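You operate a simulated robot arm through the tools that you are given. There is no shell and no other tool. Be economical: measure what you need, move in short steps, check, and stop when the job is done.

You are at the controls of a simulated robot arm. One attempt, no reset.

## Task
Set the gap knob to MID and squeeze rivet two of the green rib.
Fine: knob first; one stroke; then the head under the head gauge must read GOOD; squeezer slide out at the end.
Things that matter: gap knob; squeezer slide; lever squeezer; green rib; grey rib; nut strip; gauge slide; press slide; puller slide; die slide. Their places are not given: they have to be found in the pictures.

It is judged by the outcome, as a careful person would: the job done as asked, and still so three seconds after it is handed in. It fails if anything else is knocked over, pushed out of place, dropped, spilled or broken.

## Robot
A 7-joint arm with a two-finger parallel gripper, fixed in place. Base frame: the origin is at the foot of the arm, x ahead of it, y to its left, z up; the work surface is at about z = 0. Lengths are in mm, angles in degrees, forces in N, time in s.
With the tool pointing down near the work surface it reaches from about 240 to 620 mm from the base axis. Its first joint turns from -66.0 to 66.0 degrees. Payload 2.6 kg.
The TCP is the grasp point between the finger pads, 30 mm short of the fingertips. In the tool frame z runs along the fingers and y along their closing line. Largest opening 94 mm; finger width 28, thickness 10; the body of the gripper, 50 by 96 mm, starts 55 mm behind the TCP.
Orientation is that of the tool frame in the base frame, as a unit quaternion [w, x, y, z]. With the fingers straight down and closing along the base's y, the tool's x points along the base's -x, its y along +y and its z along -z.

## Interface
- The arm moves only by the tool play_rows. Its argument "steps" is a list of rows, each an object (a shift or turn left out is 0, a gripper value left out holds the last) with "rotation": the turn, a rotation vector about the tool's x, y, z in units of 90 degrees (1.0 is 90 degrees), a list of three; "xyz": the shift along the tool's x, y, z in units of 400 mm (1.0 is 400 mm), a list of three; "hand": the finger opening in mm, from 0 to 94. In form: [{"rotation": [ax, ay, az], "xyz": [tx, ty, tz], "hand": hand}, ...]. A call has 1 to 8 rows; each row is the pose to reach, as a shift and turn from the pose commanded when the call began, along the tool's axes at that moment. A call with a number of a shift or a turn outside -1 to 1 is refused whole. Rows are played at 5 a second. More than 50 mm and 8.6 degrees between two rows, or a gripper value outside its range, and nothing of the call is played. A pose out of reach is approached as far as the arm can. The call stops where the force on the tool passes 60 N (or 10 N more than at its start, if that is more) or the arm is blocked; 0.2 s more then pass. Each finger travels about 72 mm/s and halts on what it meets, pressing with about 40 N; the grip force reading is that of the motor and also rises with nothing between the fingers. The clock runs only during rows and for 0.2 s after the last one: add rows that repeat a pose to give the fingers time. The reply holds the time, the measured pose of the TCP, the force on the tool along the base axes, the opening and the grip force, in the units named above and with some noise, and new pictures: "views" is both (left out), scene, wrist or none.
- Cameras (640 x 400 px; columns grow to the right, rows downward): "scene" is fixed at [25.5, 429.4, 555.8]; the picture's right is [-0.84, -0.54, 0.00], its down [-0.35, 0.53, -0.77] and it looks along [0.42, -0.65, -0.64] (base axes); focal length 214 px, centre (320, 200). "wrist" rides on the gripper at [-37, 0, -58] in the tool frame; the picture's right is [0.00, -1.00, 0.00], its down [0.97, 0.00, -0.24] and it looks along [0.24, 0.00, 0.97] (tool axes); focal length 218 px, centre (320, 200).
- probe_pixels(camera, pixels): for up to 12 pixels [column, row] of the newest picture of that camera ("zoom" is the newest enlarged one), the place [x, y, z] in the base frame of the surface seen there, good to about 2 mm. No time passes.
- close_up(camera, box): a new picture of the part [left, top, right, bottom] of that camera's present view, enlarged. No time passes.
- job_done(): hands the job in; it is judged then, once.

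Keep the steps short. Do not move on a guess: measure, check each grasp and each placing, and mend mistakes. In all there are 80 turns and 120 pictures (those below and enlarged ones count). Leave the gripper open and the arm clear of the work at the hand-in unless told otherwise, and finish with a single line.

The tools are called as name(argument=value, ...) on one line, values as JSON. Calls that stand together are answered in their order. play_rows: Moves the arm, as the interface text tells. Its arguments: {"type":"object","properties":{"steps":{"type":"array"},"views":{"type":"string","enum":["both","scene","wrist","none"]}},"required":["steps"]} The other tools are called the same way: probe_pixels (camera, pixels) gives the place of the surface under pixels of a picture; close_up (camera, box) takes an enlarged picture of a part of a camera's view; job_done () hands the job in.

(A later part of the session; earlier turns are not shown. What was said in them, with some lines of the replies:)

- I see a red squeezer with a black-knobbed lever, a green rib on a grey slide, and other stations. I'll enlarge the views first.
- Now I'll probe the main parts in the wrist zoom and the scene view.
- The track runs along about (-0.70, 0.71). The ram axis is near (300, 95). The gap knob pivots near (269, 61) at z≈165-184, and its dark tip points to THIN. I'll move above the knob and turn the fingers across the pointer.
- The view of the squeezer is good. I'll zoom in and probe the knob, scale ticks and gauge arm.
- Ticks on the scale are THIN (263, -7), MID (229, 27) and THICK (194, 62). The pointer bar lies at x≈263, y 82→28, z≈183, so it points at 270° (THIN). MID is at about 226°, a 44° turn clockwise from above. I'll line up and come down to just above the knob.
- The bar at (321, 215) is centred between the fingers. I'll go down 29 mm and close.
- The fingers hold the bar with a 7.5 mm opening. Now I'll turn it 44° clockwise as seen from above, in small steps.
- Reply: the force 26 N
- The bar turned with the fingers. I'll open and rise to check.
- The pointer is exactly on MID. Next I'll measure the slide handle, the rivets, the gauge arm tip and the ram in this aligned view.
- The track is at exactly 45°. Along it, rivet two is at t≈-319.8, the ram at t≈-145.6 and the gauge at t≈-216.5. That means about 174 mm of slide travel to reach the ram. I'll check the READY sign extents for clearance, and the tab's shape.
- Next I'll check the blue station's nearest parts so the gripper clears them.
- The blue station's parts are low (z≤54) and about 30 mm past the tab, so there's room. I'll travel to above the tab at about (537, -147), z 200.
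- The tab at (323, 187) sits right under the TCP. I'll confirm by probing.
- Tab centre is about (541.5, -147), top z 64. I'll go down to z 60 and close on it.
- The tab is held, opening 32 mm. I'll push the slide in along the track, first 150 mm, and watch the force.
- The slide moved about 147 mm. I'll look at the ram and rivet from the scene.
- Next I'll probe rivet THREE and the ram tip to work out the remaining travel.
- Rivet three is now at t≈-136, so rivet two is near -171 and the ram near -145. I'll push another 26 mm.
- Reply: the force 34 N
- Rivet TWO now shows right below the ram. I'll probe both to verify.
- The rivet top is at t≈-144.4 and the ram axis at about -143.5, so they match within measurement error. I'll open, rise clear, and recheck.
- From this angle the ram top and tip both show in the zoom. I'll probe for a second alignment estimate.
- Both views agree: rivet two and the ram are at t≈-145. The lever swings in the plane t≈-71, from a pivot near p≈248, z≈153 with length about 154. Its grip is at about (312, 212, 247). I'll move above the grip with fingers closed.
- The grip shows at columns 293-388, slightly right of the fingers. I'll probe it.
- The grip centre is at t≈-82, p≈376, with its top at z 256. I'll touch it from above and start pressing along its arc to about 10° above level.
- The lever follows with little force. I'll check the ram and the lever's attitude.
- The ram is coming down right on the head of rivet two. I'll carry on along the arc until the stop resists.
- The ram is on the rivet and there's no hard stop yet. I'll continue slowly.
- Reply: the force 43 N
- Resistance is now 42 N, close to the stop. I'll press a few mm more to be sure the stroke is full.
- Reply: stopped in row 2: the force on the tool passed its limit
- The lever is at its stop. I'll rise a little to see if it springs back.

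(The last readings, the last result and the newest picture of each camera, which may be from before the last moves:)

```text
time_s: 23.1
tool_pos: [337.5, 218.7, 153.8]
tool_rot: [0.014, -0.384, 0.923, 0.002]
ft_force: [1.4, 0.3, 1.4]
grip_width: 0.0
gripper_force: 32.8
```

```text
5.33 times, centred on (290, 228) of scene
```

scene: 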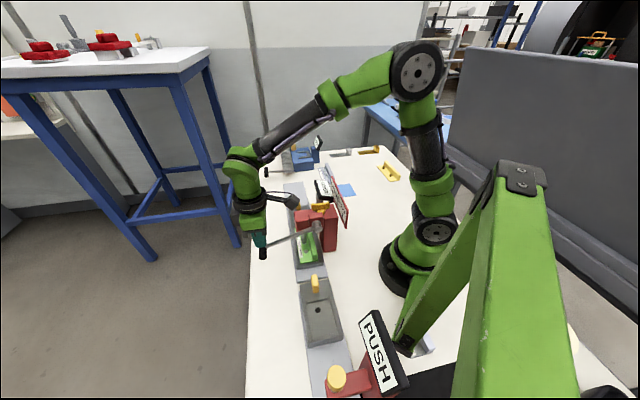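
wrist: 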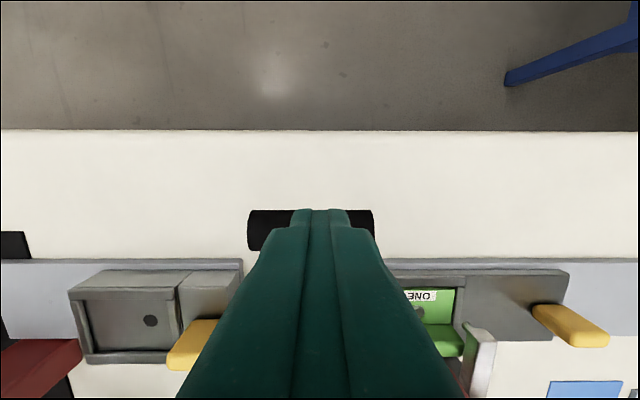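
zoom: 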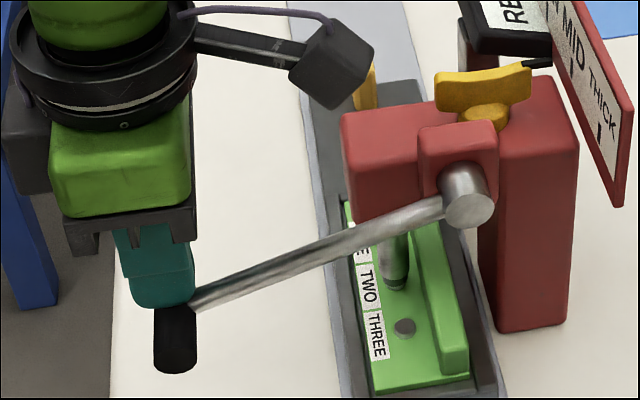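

The lever springs back with the finger. I'll let it up along the arc gently, then lift off.

play_rows(steps=[{"xyz": [-0.016, 0, -0.043]}, {"xyz": [-0.022, 0, -0.097]}, {"xyz": [-0.0195, 0, -0.15]}, {"xyz": [-0.0095, 0, -0.203]}, {"xyz": [0.006, 0, -0.2555]}, {"xyz": [0.0305, 0, -0.304]}, {"xyz": [0.052, 0, -0.3405]}, {"rotation": [-0.0045, 0.017, 0.0016], "xyz": [0.052, 0, -0.44]}], views="both")

close_up(camera="scene", box=[250, 180, 350, 255])

```text
time_s: 24.9
tool_pos: [317.5, 200.9, 331.2]
tool_rot: [-0.001, -0.383, 0.924, 0.0]
ft_force: [0.0, -0.1, 0.5]
grip_width: 0.0
gripper_force: 33.0
```

scene: 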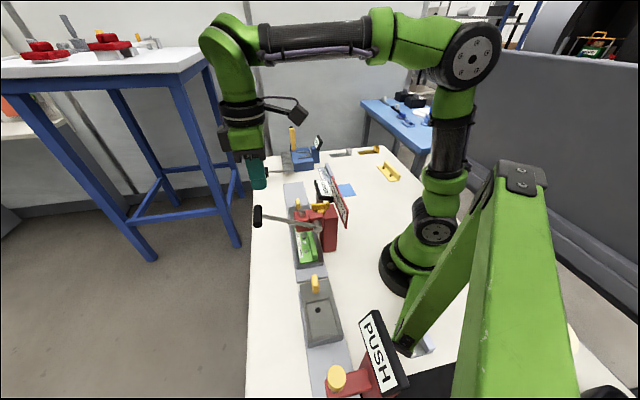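
wrist: 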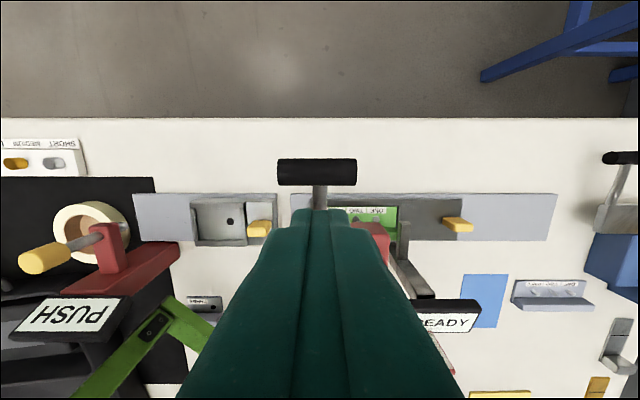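

```text
5.33 times, centred on (300, 218) of scene
```

zoom: 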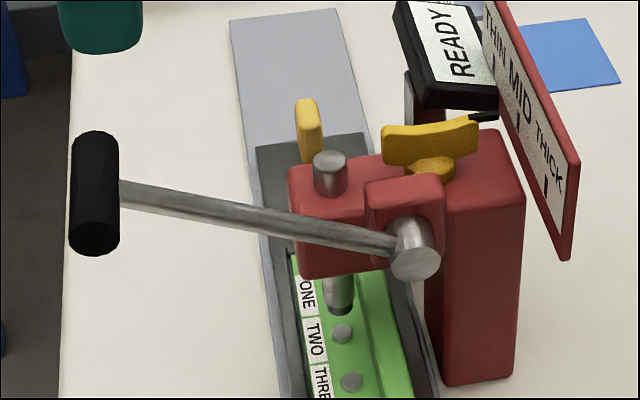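

Rivet two now has a formed head. The lever seems slightly below where it started, so I'll wait a moment and probe it.

play_rows(steps=[{"xyz": [0, 0, 0]}, {"xyz": [0, 0, 0]}, {"xyz": [0, 0, 0]}], views="none")

close_up(camera="scene", box=[250, 180, 350, 255])

probe_pixels(camera="zoom", pixels=[[88, 150], [88, 190], [200, 208], [300, 228], [330, 158], [340, 300], [342, 330]])

```text
time_s: 25.7
tool_pos: [317.8, 199.9, 328.4]
tool_rot: [0.0, -0.383, 0.924, 0.001]
ft_force: [0.1, 0.4, 0.1]
grip_width: 0.1
gripper_force: 33.0
```

```text
5.33 times, centred on (300, 218) of scene
```

zoom: 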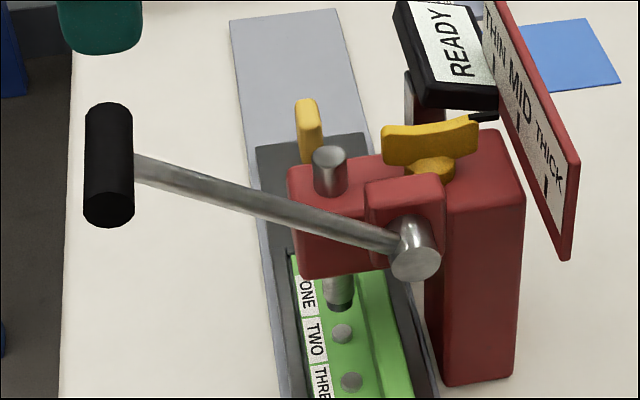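

```text
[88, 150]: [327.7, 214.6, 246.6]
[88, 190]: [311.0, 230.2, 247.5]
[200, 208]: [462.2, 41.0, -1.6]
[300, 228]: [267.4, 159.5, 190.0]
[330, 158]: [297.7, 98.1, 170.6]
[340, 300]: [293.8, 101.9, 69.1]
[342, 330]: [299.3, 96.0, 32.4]
```

The lever is still creeping up under its spring, which is fine. I'll go back above the slide tab at about (416, -25).

play_rows(steps=[{"xyz": [0.03, -0.075, 0], "hand": 0}, {"xyz": [0.06, -0.15, 0], "hand": 20}, {"xyz": [0.09, -0.225, 0], "hand": 44}, {"xyz": [0.12, -0.3, 0], "hand": 44}, {"xyz": [0.15, -0.375, 0], "hand": 44}, {"xyz": [0.18, -0.45, 0], "hand": 44}, {"xyz": [0.205, -0.52, 0.02], "hand": 44}, {"xyz": [0.2247, -0.5725, 0.1], "hand": 44}], views="both")

probe_pixels(camera="wrist", pixels=[[315, 178], [322, 178], [330, 178], [322, 170], [322, 186]])

```text
time_s: 27.5
tool_pos: [416.1, -26.0, 289.6]
tool_rot: [0.0, -0.384, 0.923, 0.0]
ft_force: [0.6, 0.3, 0.3]
grip_width: 43.9
gripper_force: 0.0
```

scene: 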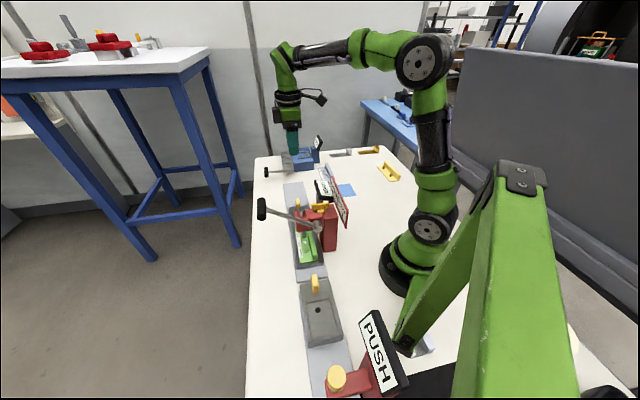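
wrist: 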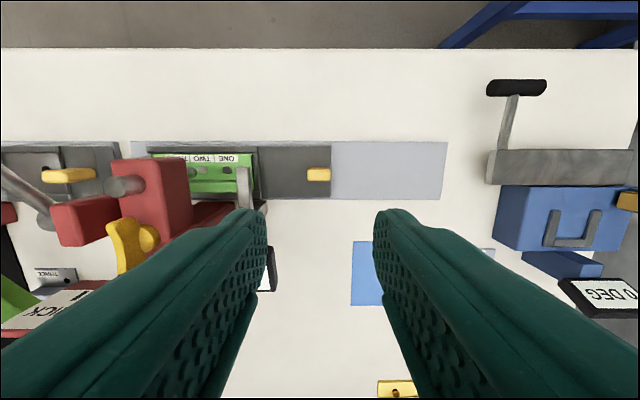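

```text
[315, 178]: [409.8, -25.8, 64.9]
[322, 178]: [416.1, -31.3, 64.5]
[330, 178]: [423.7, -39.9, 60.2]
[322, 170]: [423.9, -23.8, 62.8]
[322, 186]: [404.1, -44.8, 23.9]
```

The lever is fully up again and the tab centre is at about (416, -25). I'll go down and grip it.

play_rows(steps=[{"xyz": [0, 0, 0.12], "hand": 44}, {"xyz": [0, 0, 0.24], "hand": 44}, {"xyz": [0, 0, 0.36], "hand": 44}, {"xyz": [0, 0, 0.47], "hand": 44}, {"xyz": [0, 0, 0.565], "hand": 44}, {"xyz": [0, 0, 0.565], "hand": 10}, {"xyz": [0, 0, 0.565], "hand": 10}, {"xyz": [0, 0, 0.565], "hand": 10}], views="wrist")

```text
time_s: 29.3
tool_pos: [417.0, -27.5, 65.4]
tool_rot: [0.0, -0.382, 0.924, 0.001]
ft_force: [-3.0, 2.6, -1.8]
grip_width: 32.0
gripper_force: 44.6
```

wrist: 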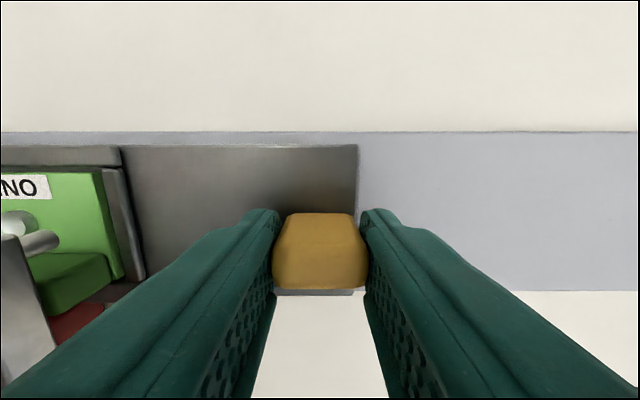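

Gripped. I'll pull the slide out 72 mm to bring rivet two under the head gauge.

play_rows(steps=[{"xyz": [0, -0.03, 0]}, {"xyz": [0, -0.06, 0]}, {"xyz": [0, -0.09, 0]}, {"xyz": [0, -0.12, 0]}, {"xyz": [0, -0.15, 0]}, {"xyz": [0, -0.18, 0]}, {"xyz": [0, -0.18, 0]}], views="both")

close_up(camera="scene", box=[275, 160, 355, 220])

close_up(camera="wrist", box=[0, 120, 160, 400])

```text
time_s: 30.9
tool_pos: [468.8, -78.1, 64.5]
tool_rot: [0.0, -0.382, 0.924, -0.002]
ft_force: [-8.7, -7.3, 32.7]
grip_width: 32.2
gripper_force: 45.6
```

scene: 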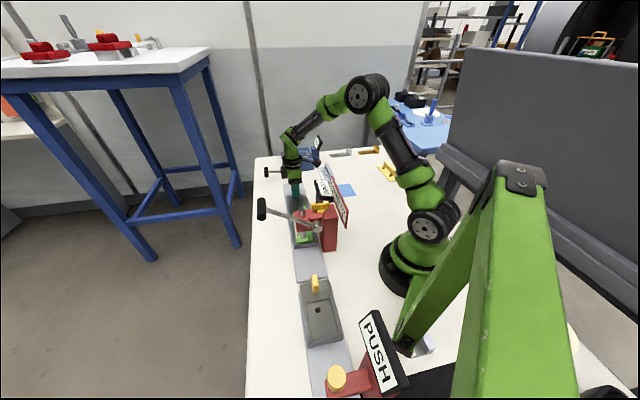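
wrist: 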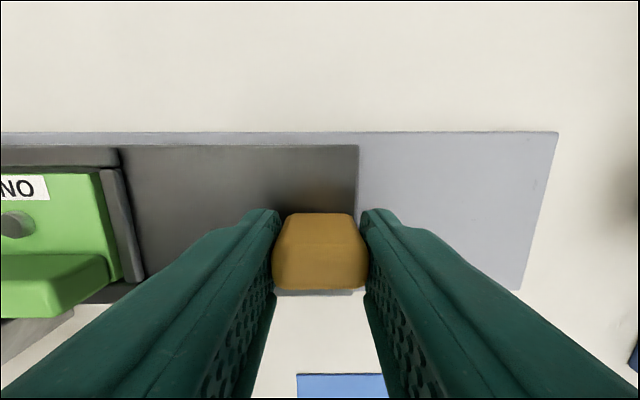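

```text
6.67 times, centred on (315, 190) of scene
```

zoom: 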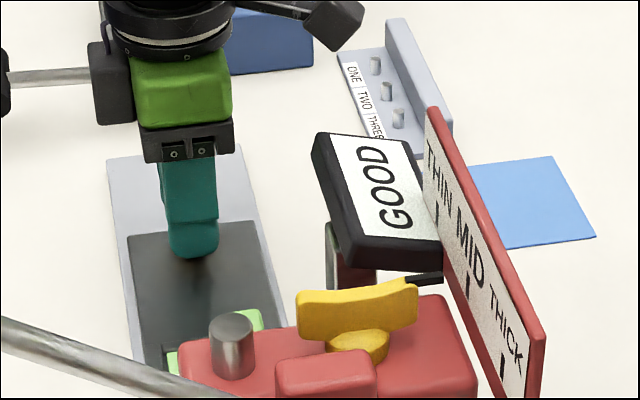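

```text
1.43 times, centred on (80, 260) of wrist
```

zoom: 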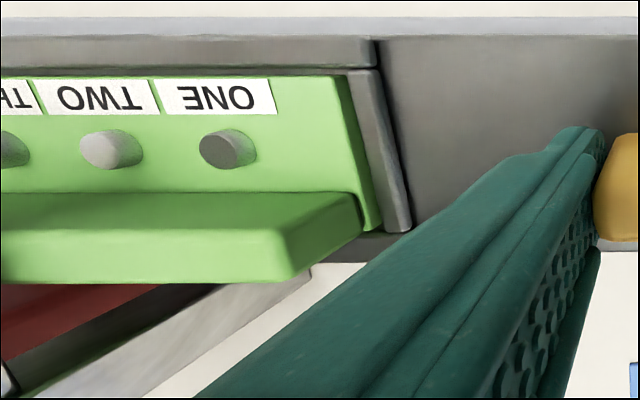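

The gauge reads GOOD with rivet two under it. I'll dwell briefly, then pull the slide the remaining ~99 mm to its original out position.

play_rows(steps=[{"xyz": [0, 0, 0]}, {"xyz": [0, 0, 0]}, {"xyz": [0, -0.05, 0]}, {"xyz": [0, -0.1, 0]}, {"xyz": [0, -0.15, 0]}, {"xyz": [0, -0.2, 0]}, {"xyz": [0, -0.235, 0]}, {"xyz": [0, -0.248, 0]}], views="both")

close_up(camera="scene", box=[275, 160, 355, 220])

```text
time_s: 32.7
tool_pos: [539.2, -148.8, 62.4]
tool_rot: [-0.001, -0.382, 0.924, -0.002]
ft_force: [-11.0, -14.4, 18.0]
grip_width: 31.6
gripper_force: 45.0
```

scene: 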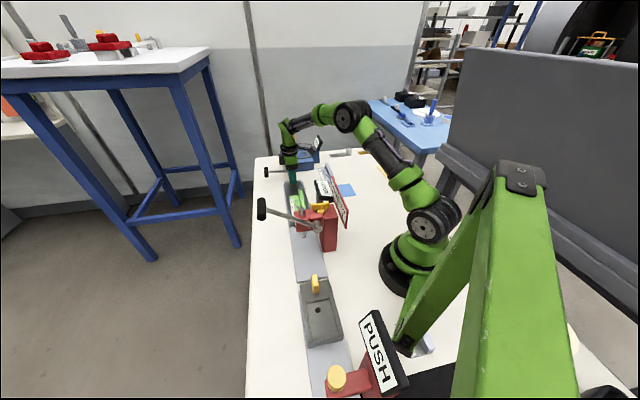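
wrist: 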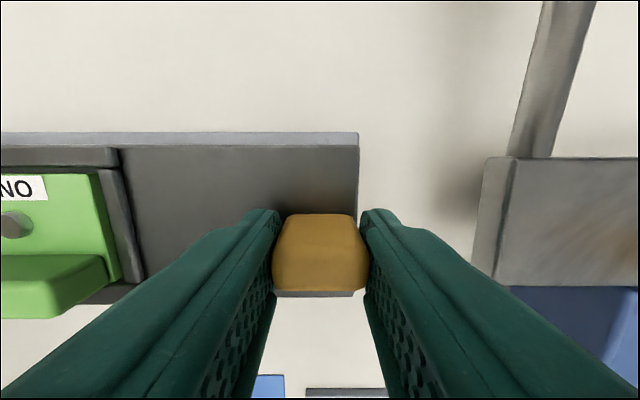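

```text
6.67 times, centred on (315, 190) of scene
```

zoom: 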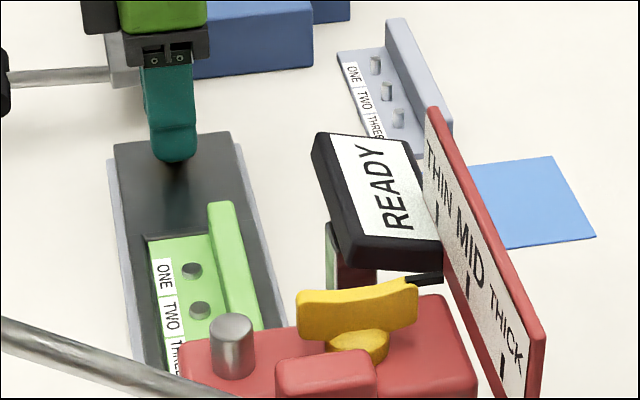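

The slide is back where it started, flush with the track end, and the sign shows READY again with nothing under the gauge. I'll release and rise clear.

play_rows(steps=[{"hand": 44}, {"hand": 44}, {"xyz": [0, 0, -0.1], "hand": 44}, {"xyz": [0, 0, -0.2], "hand": 44}, {"xyz": [0, 0, -0.32], "hand": 60}, {"xyz": [0, 0, -0.44], "hand": 90}, {"xyz": [0, 0, -0.56], "hand": 90}, {"xyz": [0, 0, -0.56], "hand": 90}], views="both")

close_up(camera="scene", box=[245, 140, 365, 220])

```text
time_s: 34.5
tool_pos: [540.9, -142.0, 285.9]
tool_rot: [-0.001, -0.383, 0.924, -0.001]
ft_force: [-0.2, 0.1, -0.4]
grip_width: 90.0
gripper_force: 0.0
```

scene: 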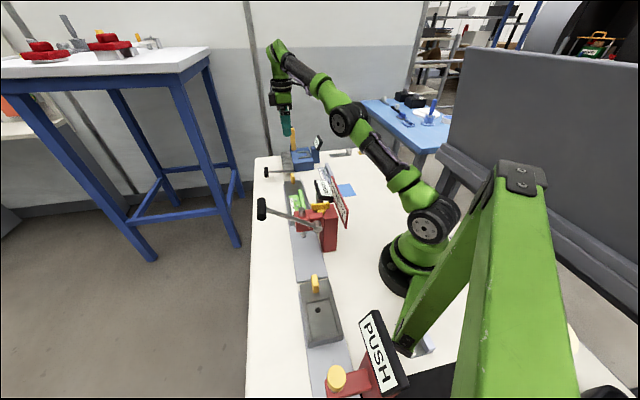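
wrist: 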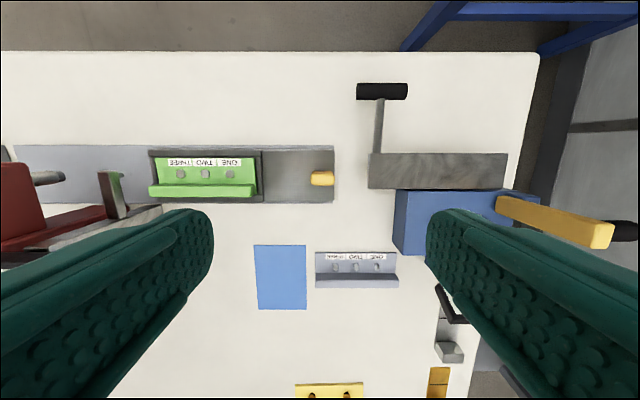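

```text
5.00 times, centred on (305, 180) of scene
```

zoom: 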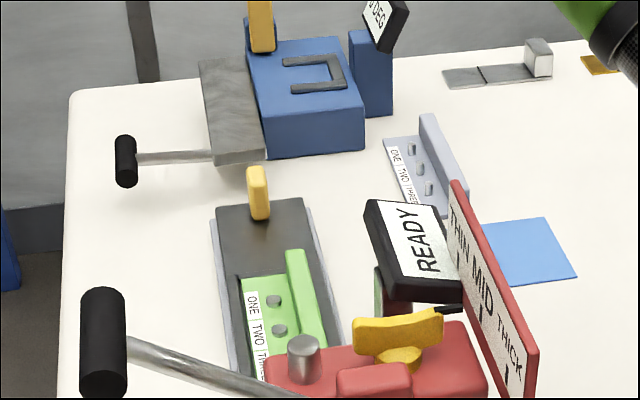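

The knob is on MID, rivet two is formed and read GOOD, the lever is up, the slide is out, and nothing else has moved. The gripper is open and clear, so I'll hand in.

job_done()

```text
The job is handed in.
```

The gap knob is at MID, rivet two of the green rib was squeezed in one stroke and read GOOD under the head gauge, and the squeezer slide is out.
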